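You operate a simulated robot arm through the tools that you are given. There is no shell and no other tool.

Carry out the task below with a simulated robot arm. There is one attempt and no reset: what you move stays moved.

JOB
Wind the black spool full, move it to the small teal bin and wind the teal one full.
Fine: use the gold wheel; the second spool stays in the small cup.

The check looks at the end state, three seconds after you hand in, the way a careful person would. Anything else that was tipped, shoved, dropped, spilled or broken makes it a failure.

ROBOT AND FRAMES
A 7-joint arm with a two-finger parallel gripper, fixed in place. Base frame: the origin is at the foot of the arm, x ahead of it, y to its left, z up; the work surface is at about z = 80. Units: cm, degrees, N and s.
With the tool pointing down near the work surface it reaches from about 46 to 92 cm from the base axis. Its first joint turns from -115.0 to 115.0 degrees. Payload 3.91 kg.
Tool frame: the origin (TCP) lies between the finger pads and is the grasp point; the fingertips stand 3 cm ahead of it; z points along the fingers, y is the line along which they close. Largest opening 11 cm; finger width 2, thickness 1; the body of the gripper, 4.8 by 11.2 cm, starts 5.5 cm behind the TCP.
Orientation is that of the tool frame in the base frame, as [roll, pitch, yaw] about the fixed x, y, z axes, in that order (R = Rz(yaw) Ry(pitch) Rx(roll)). With the fingers straight down and closing along the base's y, the tool's x points along the base's -x, its y along +y and its z along -z.

CONTROLS
- The arm moves only by the tool drive_tool. Its argument "plan" is a list of rows, each a list of 3 entries, a list of its own where there are three numbers: the closure, from 0 (fully open) to 1 (shut), then the shift along the tool's x, y, z in mm, then the turn, a rotation vector about the tool's x, y, z in degrees. In form: [[fingers, [tx, ty, tz], [wx, wy, wz]], ...]. A call has 1 to 20 rows; each row is the pose to reach, as a shift and turn from the pose commanded when the call began, along the tool's axes at that moment. A row lasts 0.2 s, in which the tool goes at most 5 cm and 8.6 degrees; a call with a longer step from one row to the next is refused whole, and so is a gripper value outside its range. Where a pose cannot be reached the arm comes as near as it can. A force on the tool above 40 N (or 10 N above the force at the start of the call, whichever is more), or a blocked arm, ends the call early, and 0.2 s more pass. The fingers move at their own pace (about 15.3 cm/s each) and stop on an object; they squeeze with about 29 N. The grip force told is the motor's: it shows also when the fingers shut on nothing. Time passes only in rows, and 0.2 s behind the last, so rows that repeat a pose let the fingers close. It gives the time, the measured TCP pose, the force on the tool (base axes), the opening and the grip force at its end, in the units of the frame above (readings bear some noise), with the torque about the TCP (base axes, N m) and any sound that the robot's microphone picked up.
- Cameras (640 x 400 px; columns grow to the right, rows downward): "scene" is fixed at [22.07, 49.84, 139.39]; the picture's right is [-0.54, -0.84, 0.00], its down [-0.53, 0.34, -0.78] and it looks along [0.65, -0.42, -0.63] (base axes); focal length 334 px, centre (320, 200). "wrist" rides on the gripper at [7.2, 1.7, -10.4] in the tool frame; the picture's right is [-0.23, 0.97, 0.00], its down [-0.76, -0.18, -0.62] and it looks along [-0.61, -0.14, 0.78] (tool axes); focal length 222 px, centre (320, 200). There is no depth. A picture from a camera that has moved, and an enlarged one, comes with that camera's place and axes in the base frame and with its lens.
- get_image(camera): a new picture of that camera. No time passes.
- slide_trunk(by): slides the trunk up (or, below 0, down) by that many cm; the arm rides with it, the base frame stays. It gives what a move gives, with no picture.
- close_up(camera, box): a new picture of the part [left, top, right, bottom] of that camera's present view, enlarged. No time passes.
- finish_job(): hands the job in; it is judged then, once.

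Places have to be worked out from the pictures, the camera data and where the tool is seen. Open the gripper and draw the arm clear of the work before you hand the job in, unless the task says otherwise.

The tools are called after ">>>" as name(argument=value, ...) on one line, values as JSON. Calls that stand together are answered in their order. drive_tool: Moves the arm, as the interface text tells. Its arguments: {"type":"object","properties":{"plan":{"type":"array","items":{"type":"array"}}},"required":["plan"]} The other tools are called the same way: slide_trunk (by) slides the trunk up or down; get_image (camera) takes a picture; close_up (camera, box) takes an enlarged picture of a part of a camera's view; finish_job () hands the job in.

At the start:

```text
time_s: 0.0
tcp_pos: [62.69, 22.67, 108.45]
tool_rot: [179.9, 0.0, 180.0]
wrist_force: [-0.1, -1.1, -0.5]
ft_torque: [-0.01, 0.02, 0.0]
gripper_width: 11.03
grasp_force: 0.0
trunk travel left (down, up): [-72.5, 26.5]
```

scene: 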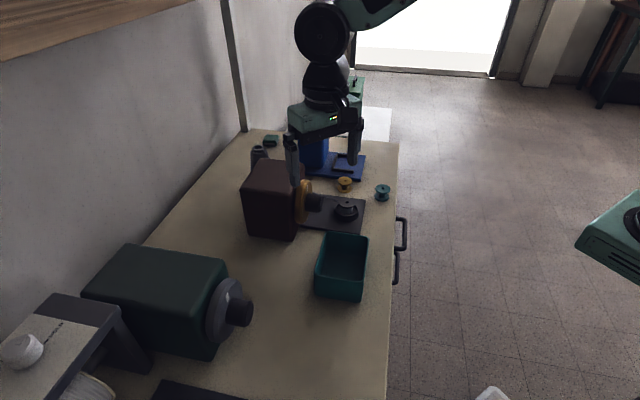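
wrist: 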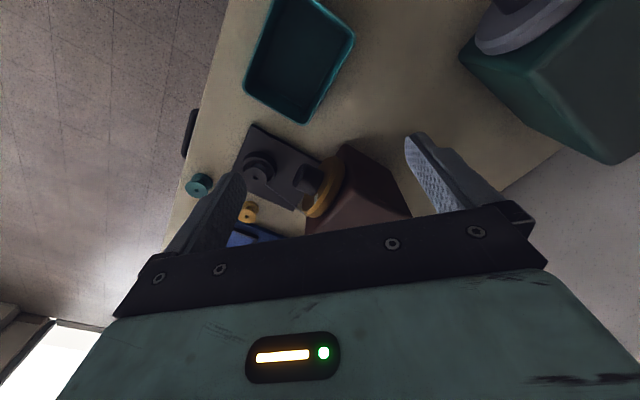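

I'll start by looking more closely at the work surface to identify the spools, the winders and the bins.

>>> close_up(camera="scene", box=[220, 120, 420, 245])

>>> close_up(camera="scene", box=[0, 220, 400, 400])

>>> close_up(camera="wrist", box=[160, 100, 420, 260])

```text
3.20 times, centred on (320, 182) of scene
camera zoom: at [22.07, 49.84, 139.39], right [-0.54, -0.84, 0.0], down [-0.53, 0.34, -0.78], along [0.65, -0.42, -0.63], focal length 1070 px, centre (320, 256)
```

zoom: 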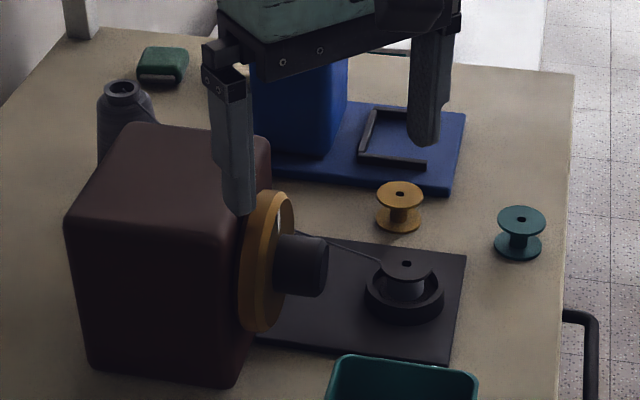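

```text
1.60 times, centred on (200, 310) of scene
camera zoom: at [22.07, 49.84, 139.39], right [-0.54, -0.84, 0.0], down [-0.53, 0.34, -0.78], along [0.65, -0.42, -0.63], focal length 535 px, centre (512, 24)
```

zoom: 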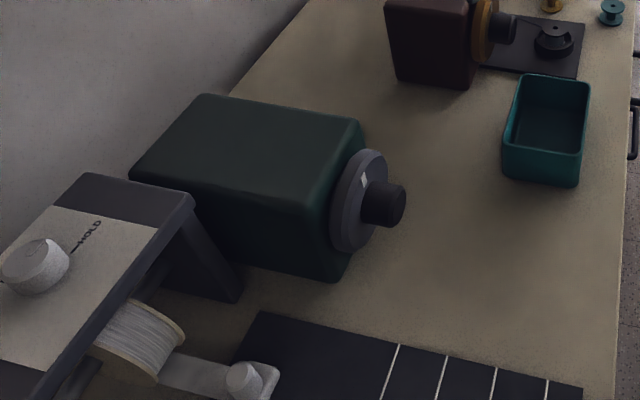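

```text
2.46 times, centred on (290, 180) of wrist
camera zoom: at [55.53, 24.25, 118.86], right [0.23, 0.97, 0.0], down [0.76, -0.18, 0.62], along [0.61, -0.14, -0.78], focal length 547 px, centre (394, 249)
```

zoom: 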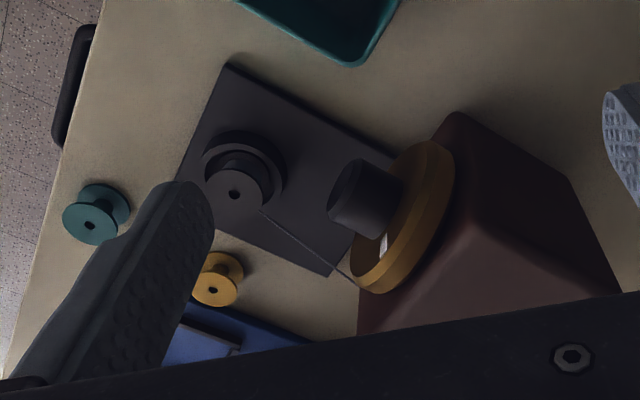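

The picture shows a black spool in a ring-shaped cup on the dark plate near (75,7), teal and gold spools lying free, and a teal bin near (62,17). A gold wheel with a dark hub sits on the maroon box near (78,18,86.5), and the table edge runs at 45° in the base frame. I'll move the wrist camera to look at the wheel and cup from the robot's side, staying high.

>>> drive_tool(plan=[[0, [-5, -30, 6], [0, 0, -7.5]], [0, [-11, -62, 12], [0, 0, -15]], [0, [-17, -93, 18], [0, 0, -22.5]], [0, [-22, -125, 24], [0, 0, -30]], [0, [-28, -156, 30], [0, 0, -37.5]], [0, [-33, -187, 35], [0, 0, -45]], [0, [-33, -187, 35], [0, 0, -45]]])

>>> get_image(camera="wrist")

>>> get_image(camera="scene")

```text
time_s: 1.6
tcp_pos: [65.98, 3.81, 105.0]
tool_rot: [-179.9, -0.1, -134.9]
wrist_force: [0.5, -0.1, 0.1]
ft_torque: [-0.01, 0.01, 0.01]
gripper_width: 11.01
grasp_force: 0.0
trunk travel left (down, up): [-72.5, 26.5]
```

```text
taken
camera wrist: at [59.74, -0.11, 115.39], right [-0.53, 0.85, 0.0], down [0.66, 0.41, 0.62], along [0.53, 0.33, -0.78], focal length 222 px, centre (320, 200)
```

wrist: 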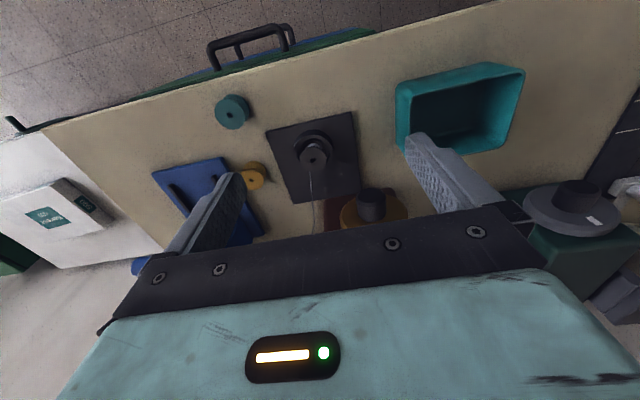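

```text
taken
```

scene: 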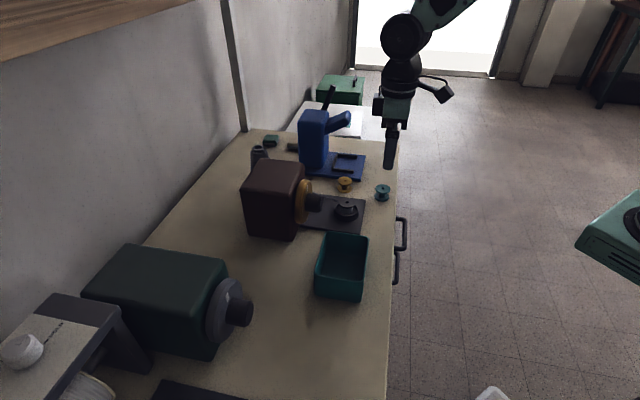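

The arm is now clear of the scene camera's view, so I'll take enlarged pictures of the winding station, the wheel and the far items.

>>> close_up(camera="scene", box=[230, 150, 390, 250])

>>> close_up(camera="scene", box=[240, 60, 400, 160])

>>> close_up(camera="wrist", box=[240, 80, 440, 245])

>>> close_up(camera="scene", box=[290, 220, 390, 310])

```text
4.00 times, centred on (310, 200) of scene
camera zoom: at [22.07, 49.84, 139.39], right [-0.54, -0.84, 0.0], down [-0.53, 0.34, -0.78], along [0.65, -0.42, -0.63], focal length 1337 px, centre (360, 200)
```

zoom: 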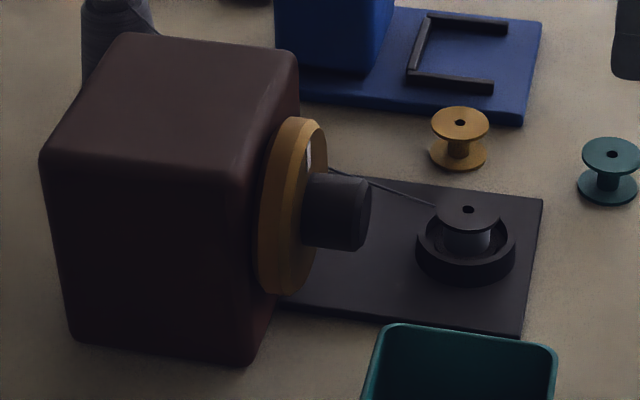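

```text
4.00 times, centred on (320, 110) of scene
camera zoom: at [22.07, 49.84, 139.39], right [-0.54, -0.84, 0.0], down [-0.53, 0.34, -0.78], along [0.65, -0.42, -0.63], focal length 1337 px, centre (320, 560)
```

zoom: 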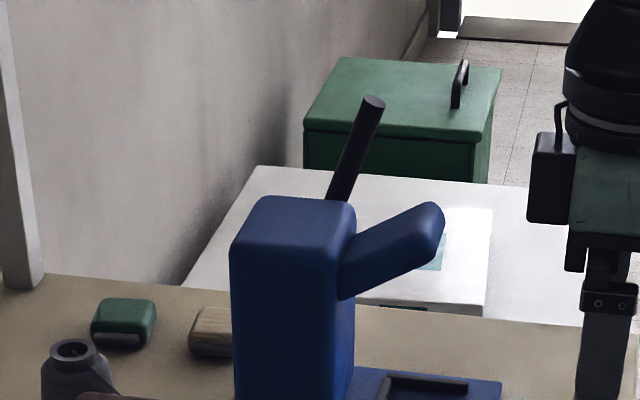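

```text
2.42 times, centred on (340, 162) of wrist
camera zoom: at [59.74, -0.11, 115.39], right [-0.53, 0.85, 0.0], down [0.66, 0.41, 0.62], along [0.53, 0.33, -0.78], focal length 538 px, centre (272, 291)
```

zoom: 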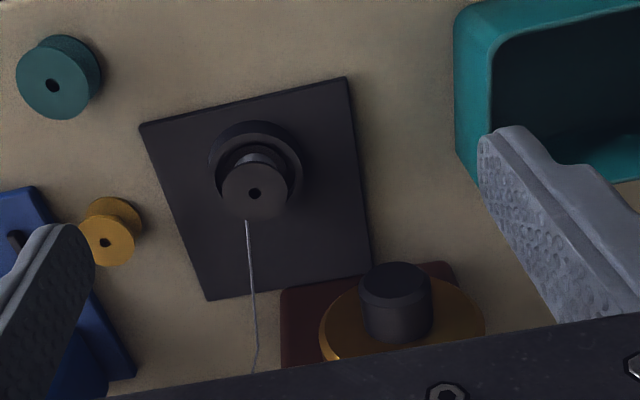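

```text
4.44 times, centred on (340, 265) of scene
camera zoom: at [22.07, 49.84, 139.39], right [-0.54, -0.84, 0.0], down [-0.53, 0.34, -0.78], along [0.65, -0.42, -0.63], focal length 1486 px, centre (231, -89)
```

zoom: 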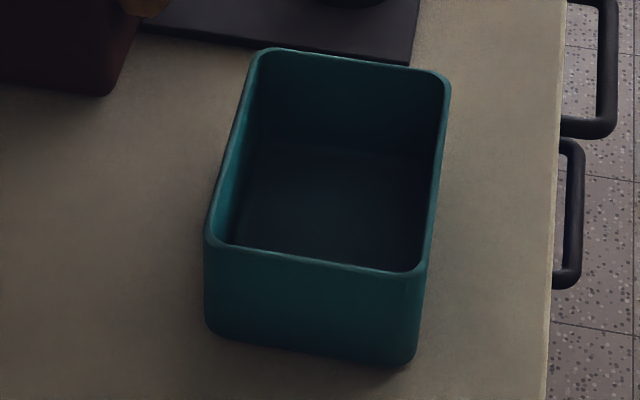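

The pictures show an empty bin with its rim at about z = 86.5, a spool top at about z = 84.6, and a hub about 4 cm across with a roughly horizontal axis at about z = 89, facing the robot. To grip it along its axis with the camera on top, I'll first yaw the tool 180° in free space.

>>> drive_tool(plan=[[0, [5, 2, -2], [0, 0, 8.5]], [0, [10, 4, -4], [0, 0, 17]], [0, [15, 6, -6], [0, 0, 25.5]], [0, [20, 8, -8], [0, 0, 34]], [0, [25, 10, -10], [0, 0, 42.5]], [0, [30, 12, -12], [0, 0, 51]], [0, [35, 14, -14], [0, 0, 59.5]], [0, [40, 16, -16], [0, 0, 68]], [0, [45, 18, -18], [0, 0, 76.5]], [0, [50, 20, -20], [0, 0, 85]], [0, [55, 22, -22], [0, 0, 93.5]], [0, [60, 24, -24], [0, 0, 102]], [0, [65, 26, -26], [0, 0, 110.5]], [0, [70, 27, -28], [0, 0, 119]], [0, [75, 28, -30], [0, 0, 127.5]], [0, [80, 28, -30], [0, 0, 136]], [0, [85, 28, -30], [0, 0, 144.5]], [0, [85, 28, -30], [0, 0, 153]], [0, [85, 28, -30], [0, 0, 161.5]], [0, [85, 28, -30], [0, 0, 170]]])

```text
time_s: 5.8
tcp_pos: [57.99, -0.17, 107.9]
tool_rot: [179.9, 0.0, 54.9]
wrist_force: [0.5, 1.2, 0.1]
ft_torque: [-0.01, 0.02, 0.01]
gripper_width: 11.02
grasp_force: 0.0
trunk travel left (down, up): [-72.5, 26.5]
```

The yaw went through, so I'll finish the last 10°. Then I'll pitch the tool up toward horizontal, pointing at the wheel, still high above the table.

>>> drive_tool(plan=[[0, [0, 0, 0], [0, 0, 5]], [0, [0, 0, 0], [0, 0, 10]], [0, [0, 0, 0], [0, 0, 10]]])

>>> drive_tool(plan=[[0, [5, 0, 0], [0, 8.2, 0]], [0, [10, 0, 0], [0, 16.4, 0]], [0, [15, 0, 0], [0, 24.6, 0]], [0, [20, 0, 0], [0, 32.8, 0]], [0, [25, 0, 0], [0, 41, 0]], [0, [30, 0, 0], [0, 49.2, 0]], [0, [35, 0, 0], [0, 57.4, 0]], [0, [40, 0, 0], [0, 60, 0]], [0, [40, 0, 0], [0, 60, 0]]])

>>> get_image(camera="wrist")

>>> get_image(camera="scene")

```text
time_s: 6.6
tcp_pos: [58.06, -0.05, 107.97]
tool_rot: [-179.8, 0.0, 44.9]
wrist_force: [-0.1, -0.4, -0.1]
ft_torque: [-0.01, 0.0, -0.01]
gripper_width: 11.01
grasp_force: 0.0
trunk travel left (down, up): [-72.5, 26.5]
```

```text
time_s: 8.6
tcp_pos: [62.49, 2.86, 108.08]
tool_rot: [-179.9, -60.0, 45.0]
wrist_force: [-0.6, 0.3, 0.0]
ft_torque: [0.01, 0.01, 0.01]
gripper_width: 11.0
grasp_force: 0.1
out of reach, approached as far as the arm can: row 7, 8, 9
trunk travel left (down, up): [-72.5, 26.5]
```

```text
taken
camera wrist: at [59.99, -2.16, 119.58], right [0.61, -0.77, -0.2], down [-0.78, -0.53, -0.35], along [0.16, 0.37, -0.92], focal length 222 px, centre (320, 200)
```

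wrist: 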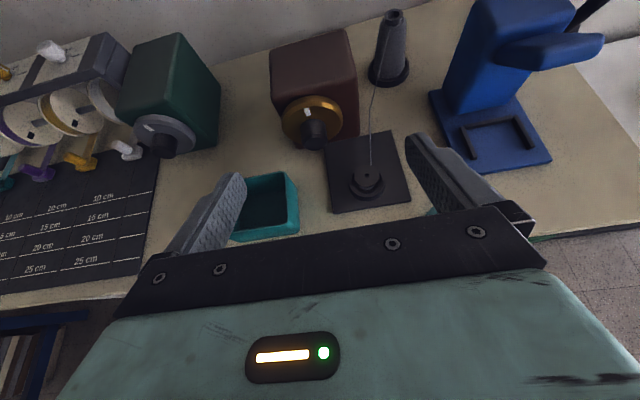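

```text
taken
```

scene: 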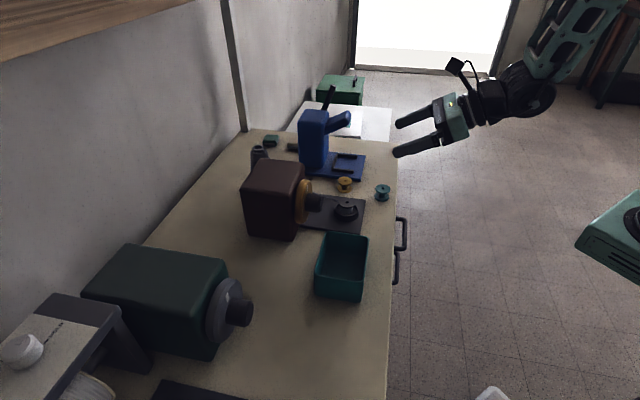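

The view is good now: the thread runs from the grey cone to the black spool, and the gold wheel carries a white mark. I'll enlarge the wheel, the cup and the tray area on the left.

>>> close_up(camera="wrist", box=[230, 20, 430, 220])

>>> close_up(camera="wrist", box=[0, 0, 230, 290])

>>> close_up(camera="wrist", box=[310, 100, 430, 220])

```text
2.00 times, centred on (330, 120) of wrist
camera zoom: at [59.99, -2.16, 119.58], right [0.61, -0.77, -0.2], down [-0.78, -0.53, -0.35], along [0.16, 0.37, -0.92], focal length 444 px, centre (300, 360)
```

zoom: 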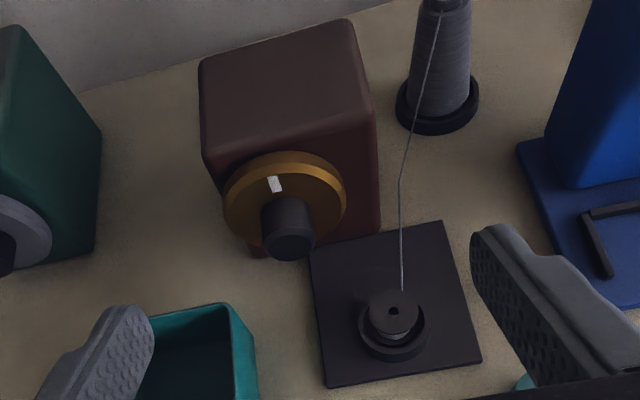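

```text
1.38 times, centred on (115, 145) of wrist
camera zoom: at [59.99, -2.16, 119.58], right [0.61, -0.77, -0.2], down [-0.78, -0.53, -0.35], along [0.16, 0.37, -0.92], focal length 306 px, centre (603, 276)
```

zoom: 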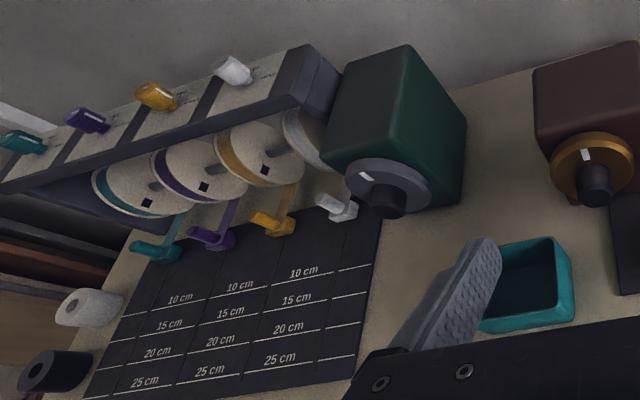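

```text
3.33 times, centred on (370, 160) of wrist
camera zoom: at [59.99, -2.16, 119.58], right [0.61, -0.77, -0.2], down [-0.78, -0.53, -0.35], along [0.16, 0.37, -0.92], focal length 740 px, centre (153, 333)
```

zoom: 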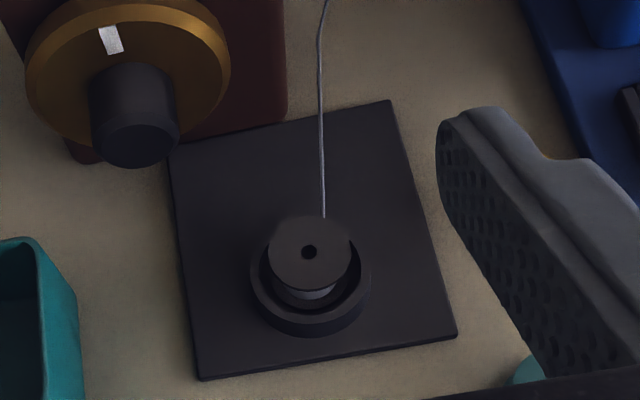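

The axis looks aligned with the table at 45°, with the hub end near (72.9,17.2,89) and the spool top at (74.2,7.7,84.6). I'll move forward in line with the hub but above it, then try to bring the tool to horizontal.

>>> drive_tool(plan=[[0, [-3, -6, 26], [0, 0, 0]], [0, [-7, -11, 52], [0, 0, 0]], [0, [-10, -17, 78], [0, 0, 0]], [0, [-14, -22, 105], [0, 0, 0]], [0, [-17, -28, 131], [0, 0, 0]], [0, [-17, -28, 131], [0, 7.5, 0]], [0, [-17, -28, 131], [0, 15, 0]], [0, [-17, -28, 131], [0, 22.5, 0]], [0, [-17, -28, 131], [0, 30, 0]], [0, [-17, -28, 131], [0, 30, 0]]])

>>> get_image(camera="wrist")

>>> get_image(camera="scene")

```text
time_s: 10.8
tcp_pos: [67.97, 12.21, 100.12]
tool_rot: [-11.1, -89.8, -123.9]
wrist_force: [-0.5, -0.3, 0.7]
ft_torque: [-0.01, -0.01, -0.01]
gripper_width: 11.0
grasp_force: 0.0
trunk travel left (down, up): [-72.5, 26.5]
```

```text
taken
camera wrist: at [61.95, 3.64, 107.47], right [0.69, -0.69, -0.23], down [-0.57, -0.31, -0.76], along [0.45, 0.65, -0.61], focal length 222 px, centre (320, 200)
```

wrist: 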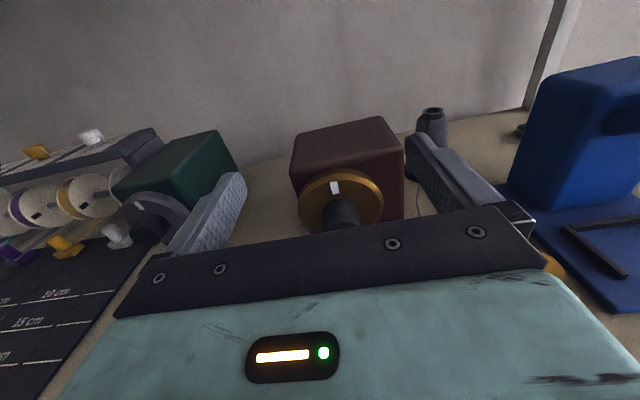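

```text
taken
```

scene: 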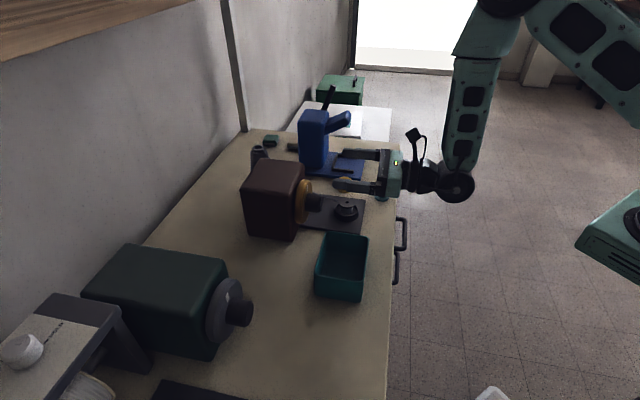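

The tool is horizontal and in line with the hub, 11 cm above it. I'll enlarge the wheel and the spool area in this view to refine their positions.

>>> close_up(camera="wrist", box=[270, 100, 430, 240])

>>> close_up(camera="scene", box=[230, 140, 430, 265])

```text
2.86 times, centred on (350, 170) of wrist
camera zoom: at [61.95, 3.64, 107.47], right [0.69, -0.69, -0.23], down [-0.57, -0.31, -0.76], along [0.45, 0.65, -0.61], focal length 635 px, centre (234, 286)
```

zoom: 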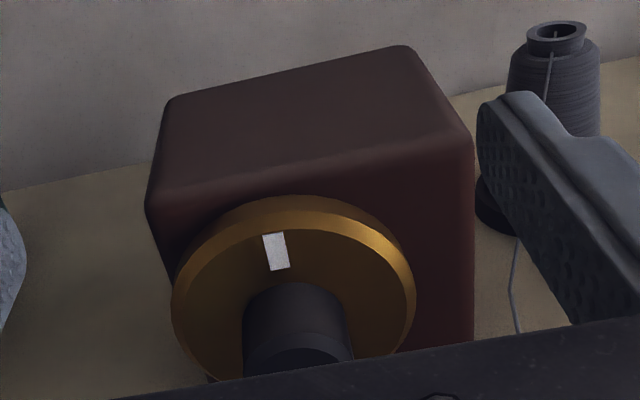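

```text
3.20 times, centred on (330, 202) of scene
camera zoom: at [22.07, 49.84, 139.39], right [-0.54, -0.84, 0.0], down [-0.53, 0.34, -0.78], along [0.65, -0.42, -0.63], focal length 1070 px, centre (288, 192)
```

zoom: 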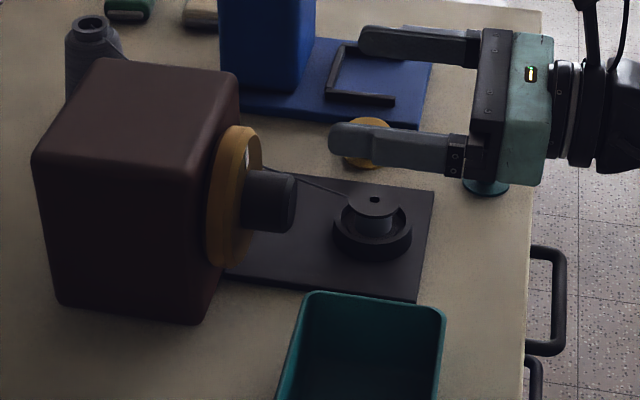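

Combining both views puts the hub end at about f=63.6 along the approach, e≈39.5 sideways and z≈89.3, with a diameter of about 4.1 cm. I'll lower straight down to hub height with the fingertips still about 4 cm short of the hub.

>>> drive_tool(plan=[[0, [-27, 0, 0], [0, 0, 0]], [0, [-54, 0, 0], [0, 0, 0]], [0, [-81, 0, 0], [0, 0, 0]], [0, [-100, 0, 0], [0, 0, 0]], [0, [-108, 0, 0], [0, 0, 0]], [0, [-108, 0, 0], [0, 0, 0]]])

>>> get_image(camera="wrist")

>>> close_up(camera="scene", box=[230, 140, 430, 265])

```text
time_s: 12.2
tcp_pos: [68.05, 12.11, 89.31]
tool_rot: [-54.2, -90.0, -80.9]
wrist_force: [-0.4, 0.3, 0.2]
ft_torque: [-0.02, 0.02, 0.02]
gripper_width: 11.02
grasp_force: 0.0
trunk travel left (down, up): [-72.5, 26.5]
```

```text
taken
camera wrist: at [61.93, 3.74, 96.65], right [0.69, -0.69, -0.23], down [-0.57, -0.31, -0.76], along [0.45, 0.65, -0.61], focal length 222 px, centre (320, 200)
```

wrist: 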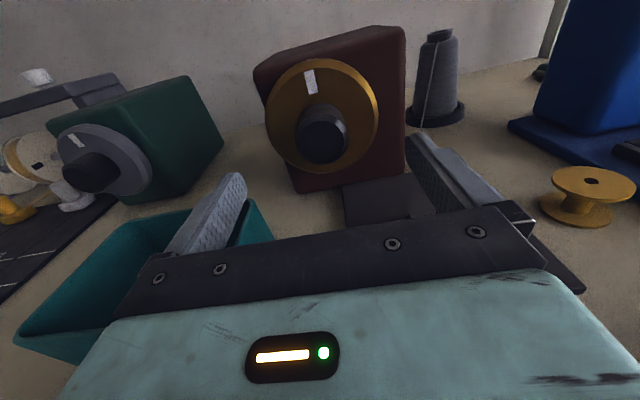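

```text
3.20 times, centred on (330, 202) of scene
camera zoom: at [22.07, 49.84, 139.39], right [-0.54, -0.84, 0.0], down [-0.53, 0.34, -0.78], along [0.65, -0.42, -0.63], focal length 1070 px, centre (288, 192)
```

zoom: 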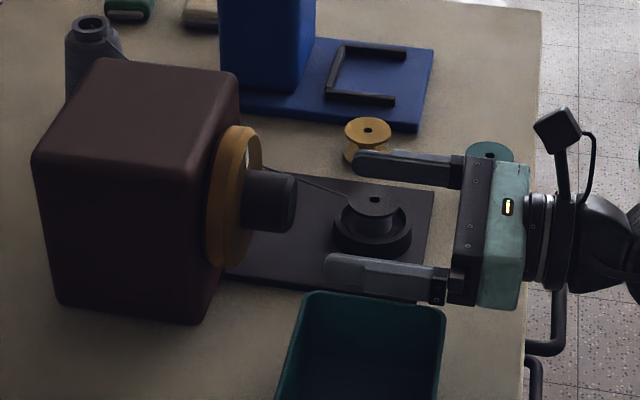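

The hub is nearly centred between the fingers. I'll enlarge it to check the alignment before sliding over it.

>>> close_up(camera="wrist", box=[240, 40, 400, 200])

>>> close_up(camera="scene", box=[280, 170, 380, 250])

```text
2.50 times, centred on (320, 120) of wrist
camera zoom: at [61.93, 3.74, 96.65], right [0.69, -0.69, -0.23], down [-0.57, -0.31, -0.76], along [0.45, 0.65, -0.61], focal length 555 px, centre (320, 400)
```

zoom: 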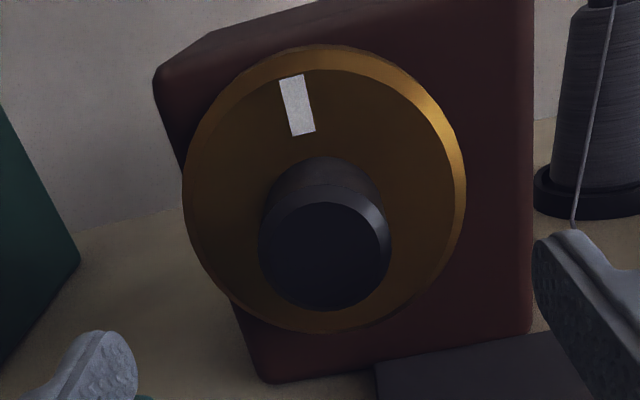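

```text
5.00 times, centred on (330, 210) of scene
camera zoom: at [22.07, 49.84, 139.39], right [-0.54, -0.84, 0.0], down [-0.53, 0.34, -0.78], along [0.65, -0.42, -0.63], focal length 1671 px, centre (270, 150)
```

zoom: 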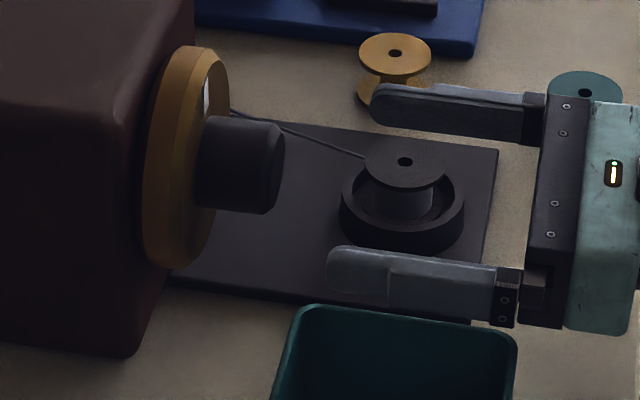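

The measured hub centre is e≈39.5, z≈89.15, and the TCP is at e=39.55, z=89.31, so the alignment is good. I'll slide 59 mm forward so the pads overlap the hub by about 2 cm, and close on it.

>>> drive_tool(plan=[[0, [-1, 0, 20], [0, 0, 0]], [0, [-1, 0, 40], [0, 0, 0]], [0, [-1, 0, 59], [0, 0, 0]], [0, [-1, 0, 59], [0, 0, 0]], [1, [-1, 0, 59], [0, 0, 0]], [1, [-1, 0, 59], [0, 0, 0]], [1, [-1, 0, 59], [0, 0, 0]]])

>>> get_image(camera="wrist")

>>> close_up(camera="scene", box=[280, 150, 420, 250])

```text
time_s: 13.8
tcp_pos: [72.23, 16.35, 89.22]
tool_rot: [-44.1, -90.0, -91.1]
wrist_force: [8.0, -2.5, 0.0]
ft_torque: [-0.12, 0.11, 0.38]
gripper_width: 4.37
grasp_force: 45.6
trunk travel left (down, up): [-72.5, 26.5]
```

```text
taken
camera wrist: at [66.13, 7.8, 96.58], right [0.69, -0.69, -0.23], down [-0.57, -0.31, -0.76], along [0.45, 0.65, -0.61], focal length 222 px, centre (320, 200)
```

wrist: 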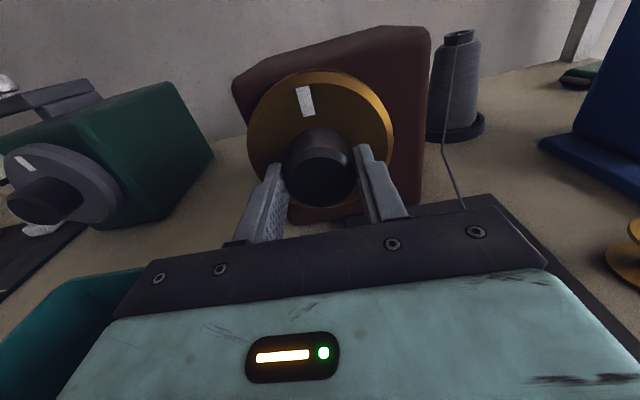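

```text
4.00 times, centred on (350, 200) of scene
camera zoom: at [22.07, 49.84, 139.39], right [-0.54, -0.84, 0.0], down [-0.53, 0.34, -0.78], along [0.65, -0.42, -0.63], focal length 1337 px, centre (200, 200)
```

zoom: 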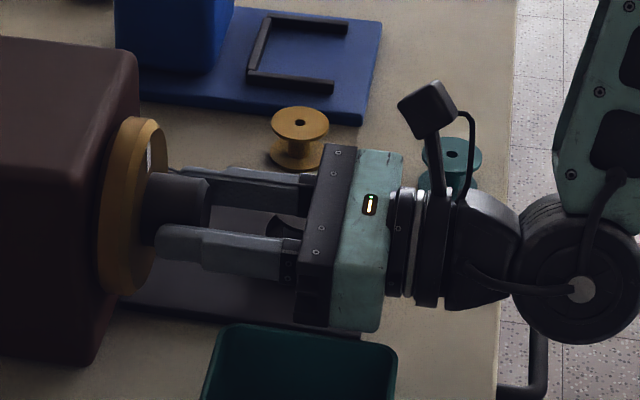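

The hub is gripped at 4.37 cm wide, with only a mild sideways force. I'll nudge 1 mm to relieve it and turn about 77° clockwise as a test, then check what the spool and the wheel mark did.

>>> drive_tool(plan=[[1, [0, 1, 0], [0, 0, 0]], [1, [0, 1, 0], [0, 0, 4]], [1, [0, 1, 0], [0, 0, 12]], [1, [0, 1, 0], [0, 0, 20]], [1, [0, 1, 0], [0, 0, 28]], [1, [0, 1, 0], [0, 0, 36]], [1, [0, 1, 0], [0, 0, 44]], [1, [0, 1, 0], [0, 0, 52]], [1, [0, 1, 0], [0, 0, 60]], [1, [0, 1, 0], [0, 0, 68]], [1, [0, 1, 0], [0, 0, 76]], [1, [0, 1, 0], [0, 0, 76]]])

>>> get_image(camera="wrist")

>>> close_up(camera="scene", box=[280, 150, 420, 250])

```text
time_s: 16.4
tcp_pos: [72.31, 16.29, 89.25]
tool_rot: [-90.1, -13.8, -45.0]
wrist_force: [-1.7, -3.7, -9.1]
ft_torque: [0.27, -0.18, 0.41]
gripper_width: 4.36
grasp_force: 45.0
trunk travel left (down, up): [-72.5, 26.5]
```

```text
taken
camera wrist: at [70.27, 3.68, 89.39], right [0.01, -0.01, -1.0], down [-0.99, 0.11, -0.01], along [0.11, 0.99, -0.01], focal length 222 px, centre (320, 200)
```

wrist: 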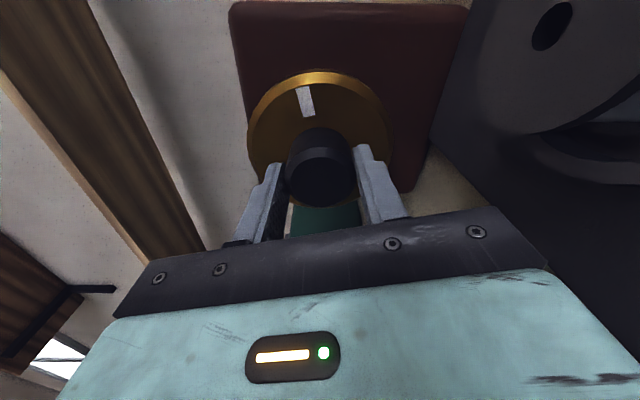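

```text
4.00 times, centred on (350, 200) of scene
camera zoom: at [22.07, 49.84, 139.39], right [-0.54, -0.84, 0.0], down [-0.53, 0.34, -0.78], along [0.65, -0.42, -0.63], focal length 1337 px, centre (200, 200)
```

zoom: 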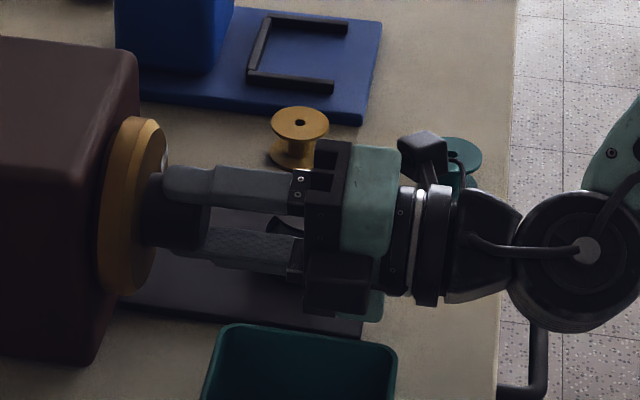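

The wheel turned with the gripper, since the mark holds its place relative to the fingers, and with little resistance. I'll look at the spool, which is visible close by in the upper right of the wrist view.

>>> close_up(camera="wrist", box=[400, 0, 640, 220])

>>> close_up(camera="scene", box=[325, 180, 375, 230])

```text
1.82 times, centred on (520, 110) of wrist
camera zoom: at [70.27, 3.68, 89.39], right [0.01, -0.01, -1.0], down [-0.99, 0.11, -0.01], along [0.11, 0.99, -0.01], focal length 404 px, centre (-44, 364)
```

zoom: 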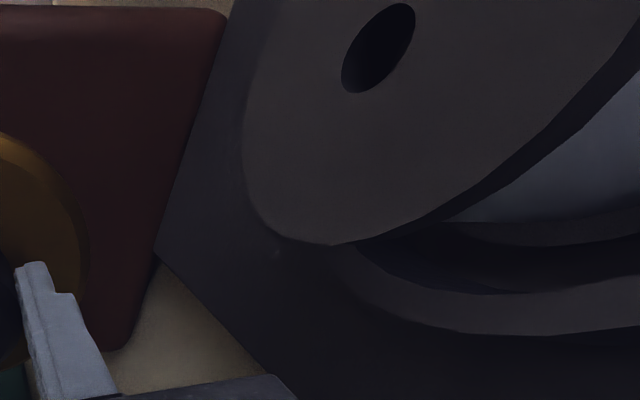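

```text
8.00 times, centred on (350, 205) of scene
camera zoom: at [22.07, 49.84, 139.39], right [-0.54, -0.84, 0.0], down [-0.53, 0.34, -0.78], along [0.65, -0.42, -0.63], focal length 2674 px, centre (80, 160)
```

zoom: 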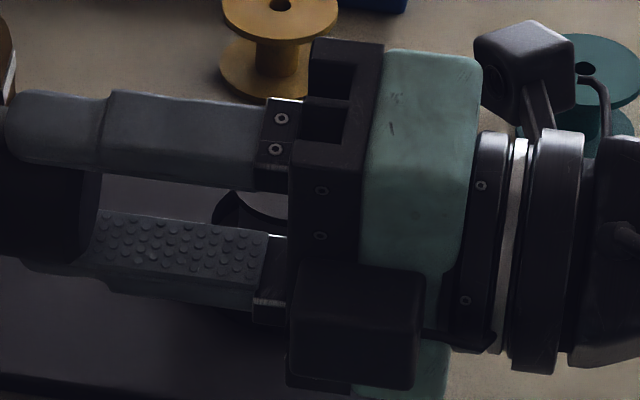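

The spool's flange and some light thread are visible. I'll release the hub to a partial opening, back out, rotate back to camera-up and compare the thread amount with before.

>>> drive_tool(plan=[[0.35, [0, 0, 0], [0, 0, 0]], [0.35, [0, 0, 0], [0, 0, 0]], [0.35, [0, 0, -20], [0, 0, 0]], [0.35, [0, 0, -40], [0, 0, 0]], [0.35, [0, 0, -59], [0, 0, 0]], [0.35, [0, 0, -59], [0, 0, -8.5]], [0.35, [0, 0, -59], [0, 0, -17]], [0.35, [0, 0, -59], [0, 0, -25.5]], [0.35, [0, 0, -59], [0, 0, -34]], [0.35, [0, 0, -59], [0, 0, -42.5]], [0.35, [0, 0, -59], [0, 0, -51]], [0.35, [0, 0, -59], [0, 0, -59.5]], [0.35, [0, 0, -59], [0, 0, -68]], [0.35, [0, 0, -59], [0, 0, -76]], [0.35, [0, 0, -59], [0, 0, -76]]])

>>> close_up(camera="scene", box=[280, 170, 380, 250])

>>> close_up(camera="wrist", box=[240, 40, 400, 200])

>>> close_up(camera="scene", box=[330, 190, 370, 230])

```text
time_s: 19.6
tcp_pos: [68.06, 12.12, 89.21]
tool_rot: [90.8, -89.9, 134.2]
wrist_force: [1.3, 0.3, -0.8]
ft_torque: [-0.02, 0.03, -0.01]
gripper_width: 7.15
grasp_force: 0.0
trunk travel left (down, up): [-72.5, 26.5]
```

```text
5.00 times, centred on (330, 210) of scene
camera zoom: at [22.07, 49.84, 139.39], right [-0.54, -0.84, 0.0], down [-0.53, 0.34, -0.78], along [0.65, -0.42, -0.63], focal length 1671 px, centre (270, 150)
```

zoom: 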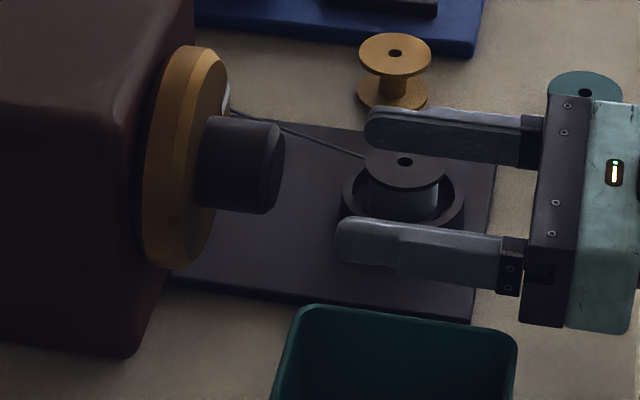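

```text
2.50 times, centred on (320, 120) of wrist
camera zoom: at [62.0, 3.62, 96.58], right [0.69, -0.69, -0.23], down [-0.57, -0.32, -0.76], along [0.45, 0.65, -0.61], focal length 555 px, centre (320, 400)
```

zoom: 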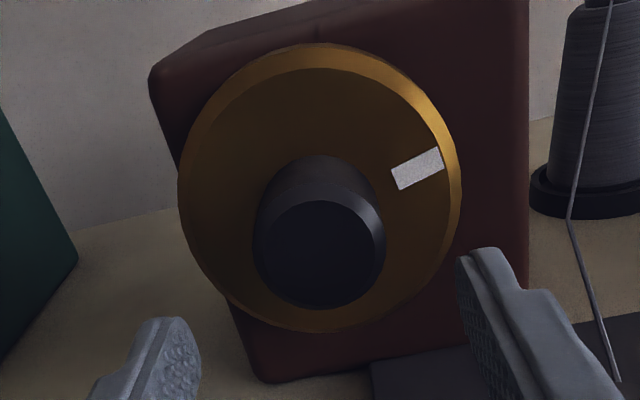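

```text
10.00 times, centred on (350, 210) of scene
camera zoom: at [22.07, 49.84, 139.39], right [-0.54, -0.84, 0.0], down [-0.53, 0.34, -0.78], along [0.65, -0.42, -0.63], focal length 3343 px, centre (20, 100)
```

zoom: 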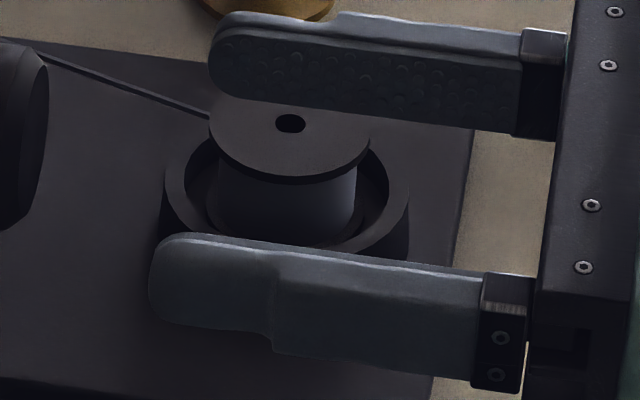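

The winding grew from about 0.73 to 0.88 of the flange diameter with 76° clockwise, so clockwise is right and the spool is nearly full. I'll add about 30° more in one controlled stroke, from camera tilted −30° to upright, then back off to look.

>>> drive_tool(plan=[[0.35, [-1, 0, 0], [0, 0, -8]], [0.35, [-1, 0, 0], [0, 0, -16]], [0.35, [-1, 0, 0], [0, 0, -24]], [0.35, [-1, 0, 0], [0, 0, -30]], [0.35, [-1, 0, 20], [0, 0, -30]], [0.35, [-1, 0, 40], [0, 0, -30]], [0.35, [-1, 0, 59], [0, 0, -30]], [1, [-1, 0, 59], [0, 0, -30]], [1, [-1, 0, 59], [0, 0, -30]], [1, [-1, 0, 59], [0, 0, -30]], [1, [-1, 0, 59], [0, 0, -22]], [1, [-1, 0, 59], [0, 0, -14]], [1, [-1, 0, 59], [0, 0, -7]], [1, [-1, 0, 59], [0, 0, 0]], [1, [-1, 0, 59], [0, 0, 0]], [0.35, [-1, 0, 59], [0, 0, 0]], [0.35, [-1, 0, 59], [0, 0, 0]], [0.35, [-1, 0, 40], [0, 0, 0]], [0.35, [-1, 0, 20], [0, 0, 0]], [0.35, [-1, 0, 0], [0, 0, 0]]])

>>> close_up(camera="wrist", box=[240, 40, 400, 200])

>>> close_up(camera="scene", box=[330, 190, 370, 230])

```text
time_s: 23.8
tcp_pos: [68.01, 12.29, 89.07]
tool_rot: [94.1, -90.0, 130.8]
wrist_force: [0.8, -0.6, 0.2]
ft_torque: [0.0, 0.01, 0.0]
gripper_width: 7.12
grasp_force: 0.0
trunk travel left (down, up): [-72.5, 26.5]
```

```text
2.50 times, centred on (320, 120) of wrist
camera zoom: at [61.93, 3.7, 96.41], right [0.69, -0.69, -0.23], down [-0.57, -0.32, -0.76], along [0.45, 0.65, -0.61], focal length 555 px, centre (320, 400)
```

zoom: 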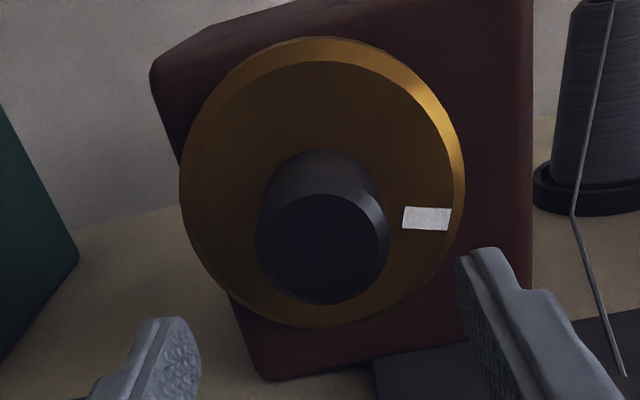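

```text
10.00 times, centred on (350, 210) of scene
camera zoom: at [22.07, 49.84, 139.39], right [-0.54, -0.84, 0.0], down [-0.53, 0.34, -0.78], along [0.65, -0.42, -0.63], focal length 3343 px, centre (20, 100)
```

zoom: 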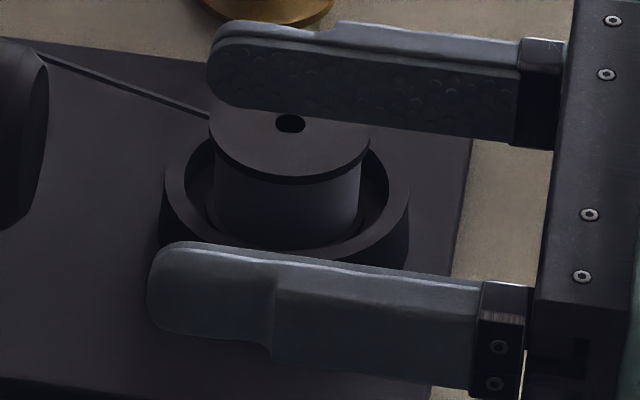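

The winding is now about 0.93 of the flange diameter, growing as predicted with no sound reported. I'll add a 12° step and check whether it keeps growing toward the flange edge.

>>> drive_tool(plan=[[0.35, [0, 0, 0], [0, 0, -6]], [0.35, [0, 0, 0], [0, 0, -12]], [0.35, [0, 0, 20], [0, 0, -12]], [0.35, [0, 0, 40], [0, 0, -12]], [0.35, [0, 0, 59], [0, 0, -12]], [1, [0, 0, 59], [0, 0, -12]], [1, [0, 0, 59], [0, 0, -12]], [1, [0, 0, 59], [0, 0, -12]], [1, [0, 0, 59], [0, 0, -6]], [1, [0, 0, 59], [0, 0, 0]], [1, [0, 0, 59], [0, 0, 0]], [0.35, [0, 0, 59], [0, 0, 0]], [0.35, [0, 0, 59], [0, 0, 0]], [0.35, [0, 0, 40], [0, 0, 0]], [0.35, [0, 0, 20], [0, 0, 0]], [0.35, [0, 0, 0], [0, 0, 0]]])

>>> close_up(camera="wrist", box=[240, 40, 400, 200])

>>> close_up(camera="scene", box=[330, 190, 370, 230])

```text
time_s: 27.2
tcp_pos: [68.03, 12.21, 89.05]
tool_rot: [-98.8, -90.0, -36.0]
wrist_force: [0.3, 0.8, -0.3]
ft_torque: [0.03, 0.01, 0.0]
gripper_width: 7.16
grasp_force: 0.1
trunk travel left (down, up): [-72.5, 26.5]
```

```text
2.50 times, centred on (320, 120) of wrist
camera zoom: at [62.06, 3.52, 96.46], right [0.69, -0.69, -0.23], down [-0.57, -0.32, -0.76], along [0.45, 0.65, -0.61], focal length 555 px, centre (320, 400)
```

zoom: 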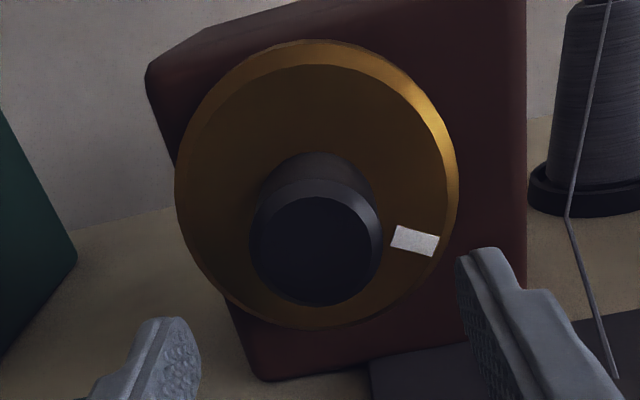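

```text
10.00 times, centred on (350, 210) of scene
camera zoom: at [22.07, 49.84, 139.39], right [-0.54, -0.84, 0.0], down [-0.53, 0.34, -0.78], along [0.65, -0.42, -0.63], focal length 3343 px, centre (20, 100)
```

zoom: 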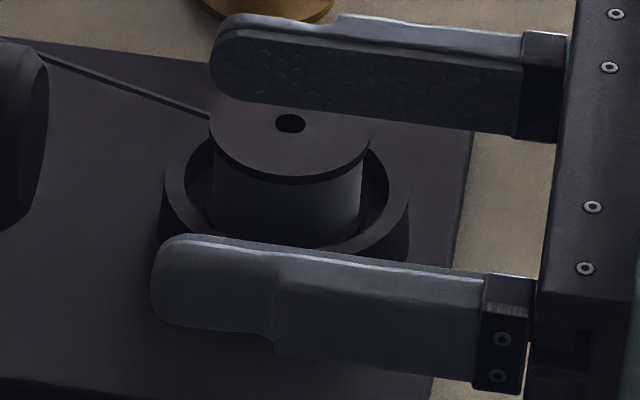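

The winding is at about 0.945 of the flange now. I'll enlarge it further to measure the gap to the flange edge exactly.

>>> close_up(camera="scene", box=[336, 200, 364, 218])

```text
16.00 times, centred on (350, 209) of scene
camera zoom: at [22.07, 49.84, 139.39], right [-0.54, -0.84, 0.0], down [-0.53, 0.34, -0.78], along [0.65, -0.42, -0.63], focal length 5349 px, centre (-160, 56)
```

zoom: 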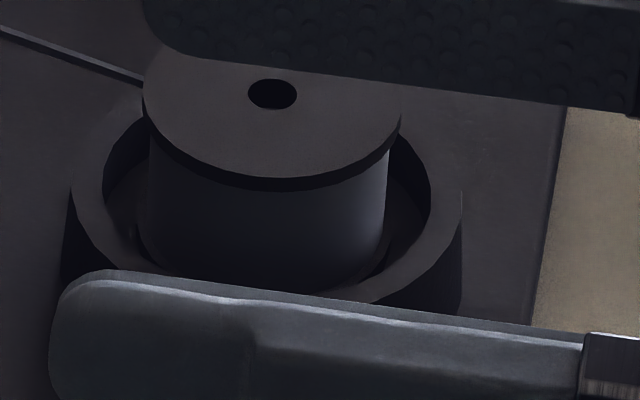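

I'll zoom right onto the edge of the winding for a precise reading.

>>> close_up(camera="scene", box=[350, 204, 358, 212])

>>> close_up(camera="scene", box=[336, 204, 344, 212])

```text
16.00 times, centred on (354, 208) of scene
camera zoom: at [22.07, 49.84, 139.39], right [-0.54, -0.84, 0.0], down [-0.53, 0.34, -0.78], along [0.65, -0.42, -0.63], focal length 5349 px, centre (-224, 72)
```

zoom: 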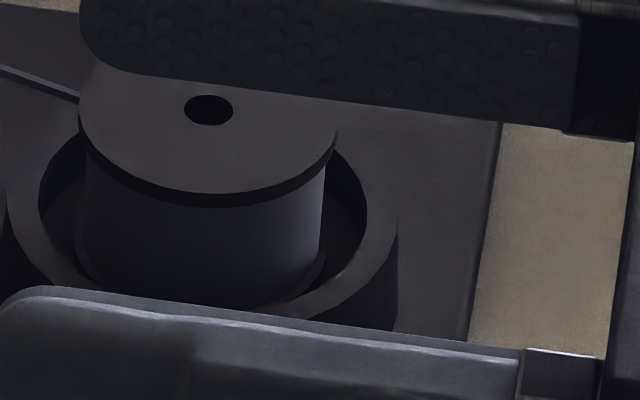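

```text
16.00 times, centred on (340, 208) of scene
camera zoom: at [22.07, 49.84, 139.39], right [-0.54, -0.84, 0.0], down [-0.53, 0.34, -0.78], along [0.65, -0.42, -0.63], focal length 5349 px, centre (0, 72)
```

zoom: 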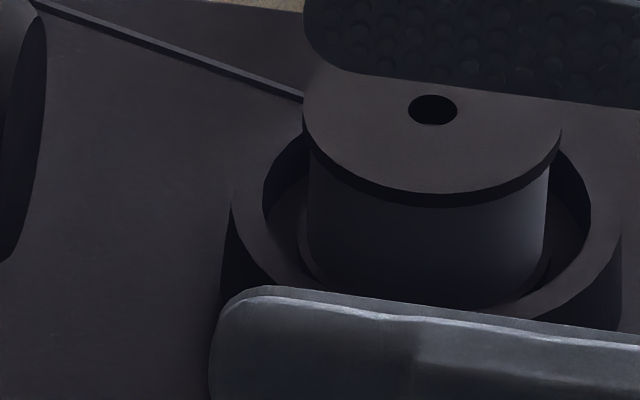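

The max zoom limits what I can read from here. From the retreated pose I'll roll the tool 60° so the wrist camera looks directly at the spool from close by.

>>> drive_tool(plan=[[0.35, [0, 0, 0], [0, 0, 8.5]], [0.35, [0, 0, 0], [0, 0, 17]], [0.35, [0, 0, 0], [0, 0, 25.5]], [0.35, [0, 0, 0], [0, 0, 34]], [0.35, [0, 0, 0], [0, 0, 42.5]], [0.35, [0, 0, 0], [0, 0, 51]], [0.35, [0, 0, 0], [0, 0, 60]], [0.35, [0, 0, 0], [0, 0, 60]]])

>>> get_image(camera="wrist")

>>> close_up(camera="wrist", box=[400, 0, 580, 130])

```text
refused: row 7 steps farther than a row can; nothing moved
```

```text
taken
camera wrist: at [62.06, 3.52, 96.46], right [0.69, -0.69, -0.23], down [-0.57, -0.32, -0.76], along [0.45, 0.65, -0.61], focal length 222 px, centre (320, 200)
```

wrist: 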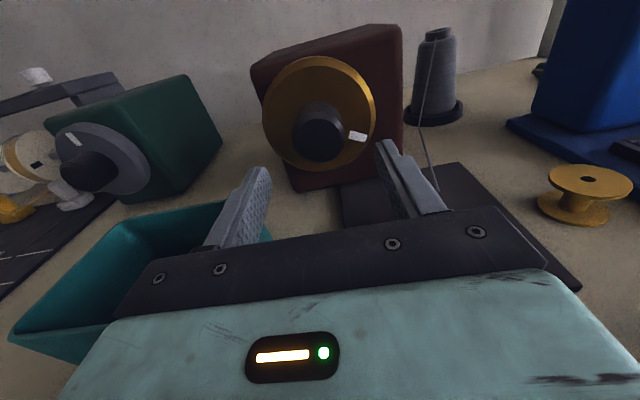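

```text
3.08 times, centred on (490, 65) of wrist
camera zoom: at [62.06, 3.52, 96.46], right [0.69, -0.69, -0.23], down [-0.57, -0.32, -0.76], along [0.45, 0.65, -0.61], focal length 684 px, centre (-203, 615)
```

zoom: 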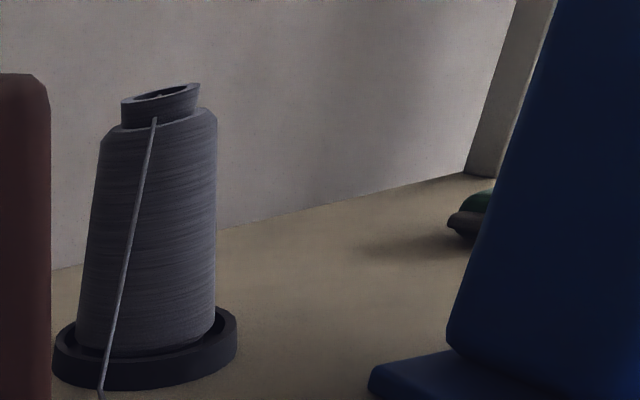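

The call was refused because its last step was 9°, over the limit, so nothing moved. I'll repeat it with smaller steps.

>>> drive_tool(plan=[[0.35, [0, 0, 0], [0, 0, 8]], [0.35, [0, 0, 0], [0, 0, 16]], [0.35, [0, 0, 0], [0, 0, 24]], [0.35, [0, 0, 0], [0, 0, 32]], [0.35, [0, 0, 0], [0, 0, 40]], [0.35, [0, 0, 0], [0, 0, 48]], [0.35, [0, 0, 0], [0, 0, 56]], [0.35, [0, 0, 0], [0, 0, 60]], [0.35, [0, 0, 0], [0, 0, 60]]])

>>> get_image(camera="wrist")

>>> close_up(camera="wrist", box=[400, 0, 580, 130])

```text
time_s: 29.2
tcp_pos: [68.08, 12.09, 89.21]
tool_rot: [-90.0, -29.9, -45.0]
wrist_force: [-0.6, 0.0, 0.1]
ft_torque: [0.0, 0.01, 0.01]
gripper_width: 7.15
grasp_force: 0.1
trunk travel left (down, up): [-72.5, 26.5]
```

```text
taken
camera wrist: at [65.92, -0.27, 91.38], right [0.2, -0.2, -0.96], down [-0.97, 0.09, -0.23], along [0.13, 0.97, -0.18], focal length 222 px, centre (320, 200)
```

wrist: 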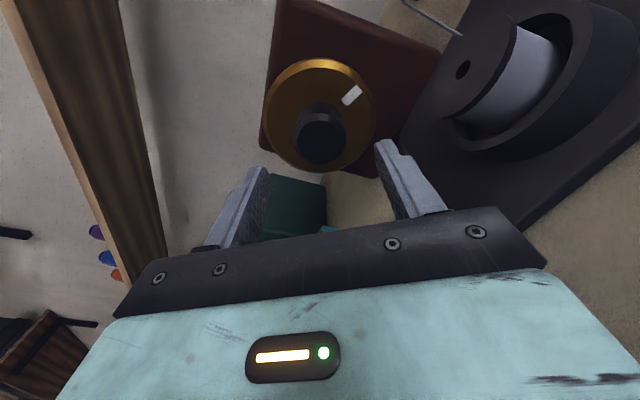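

```text
3.08 times, centred on (490, 65) of wrist
camera zoom: at [65.92, -0.27, 91.38], right [0.2, -0.2, -0.96], down [-0.97, 0.09, -0.23], along [0.13, 0.97, -0.18], focal length 684 px, centre (-203, 615)
```

zoom: 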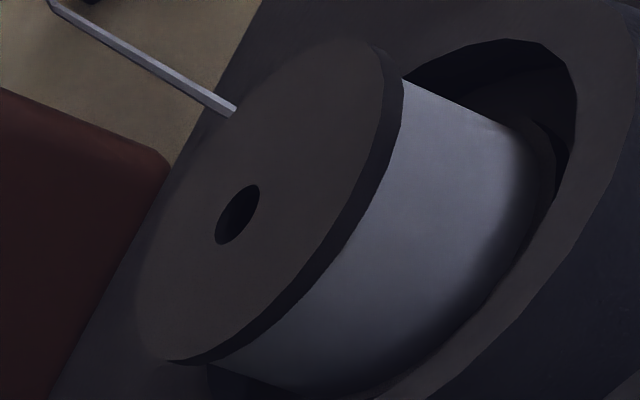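

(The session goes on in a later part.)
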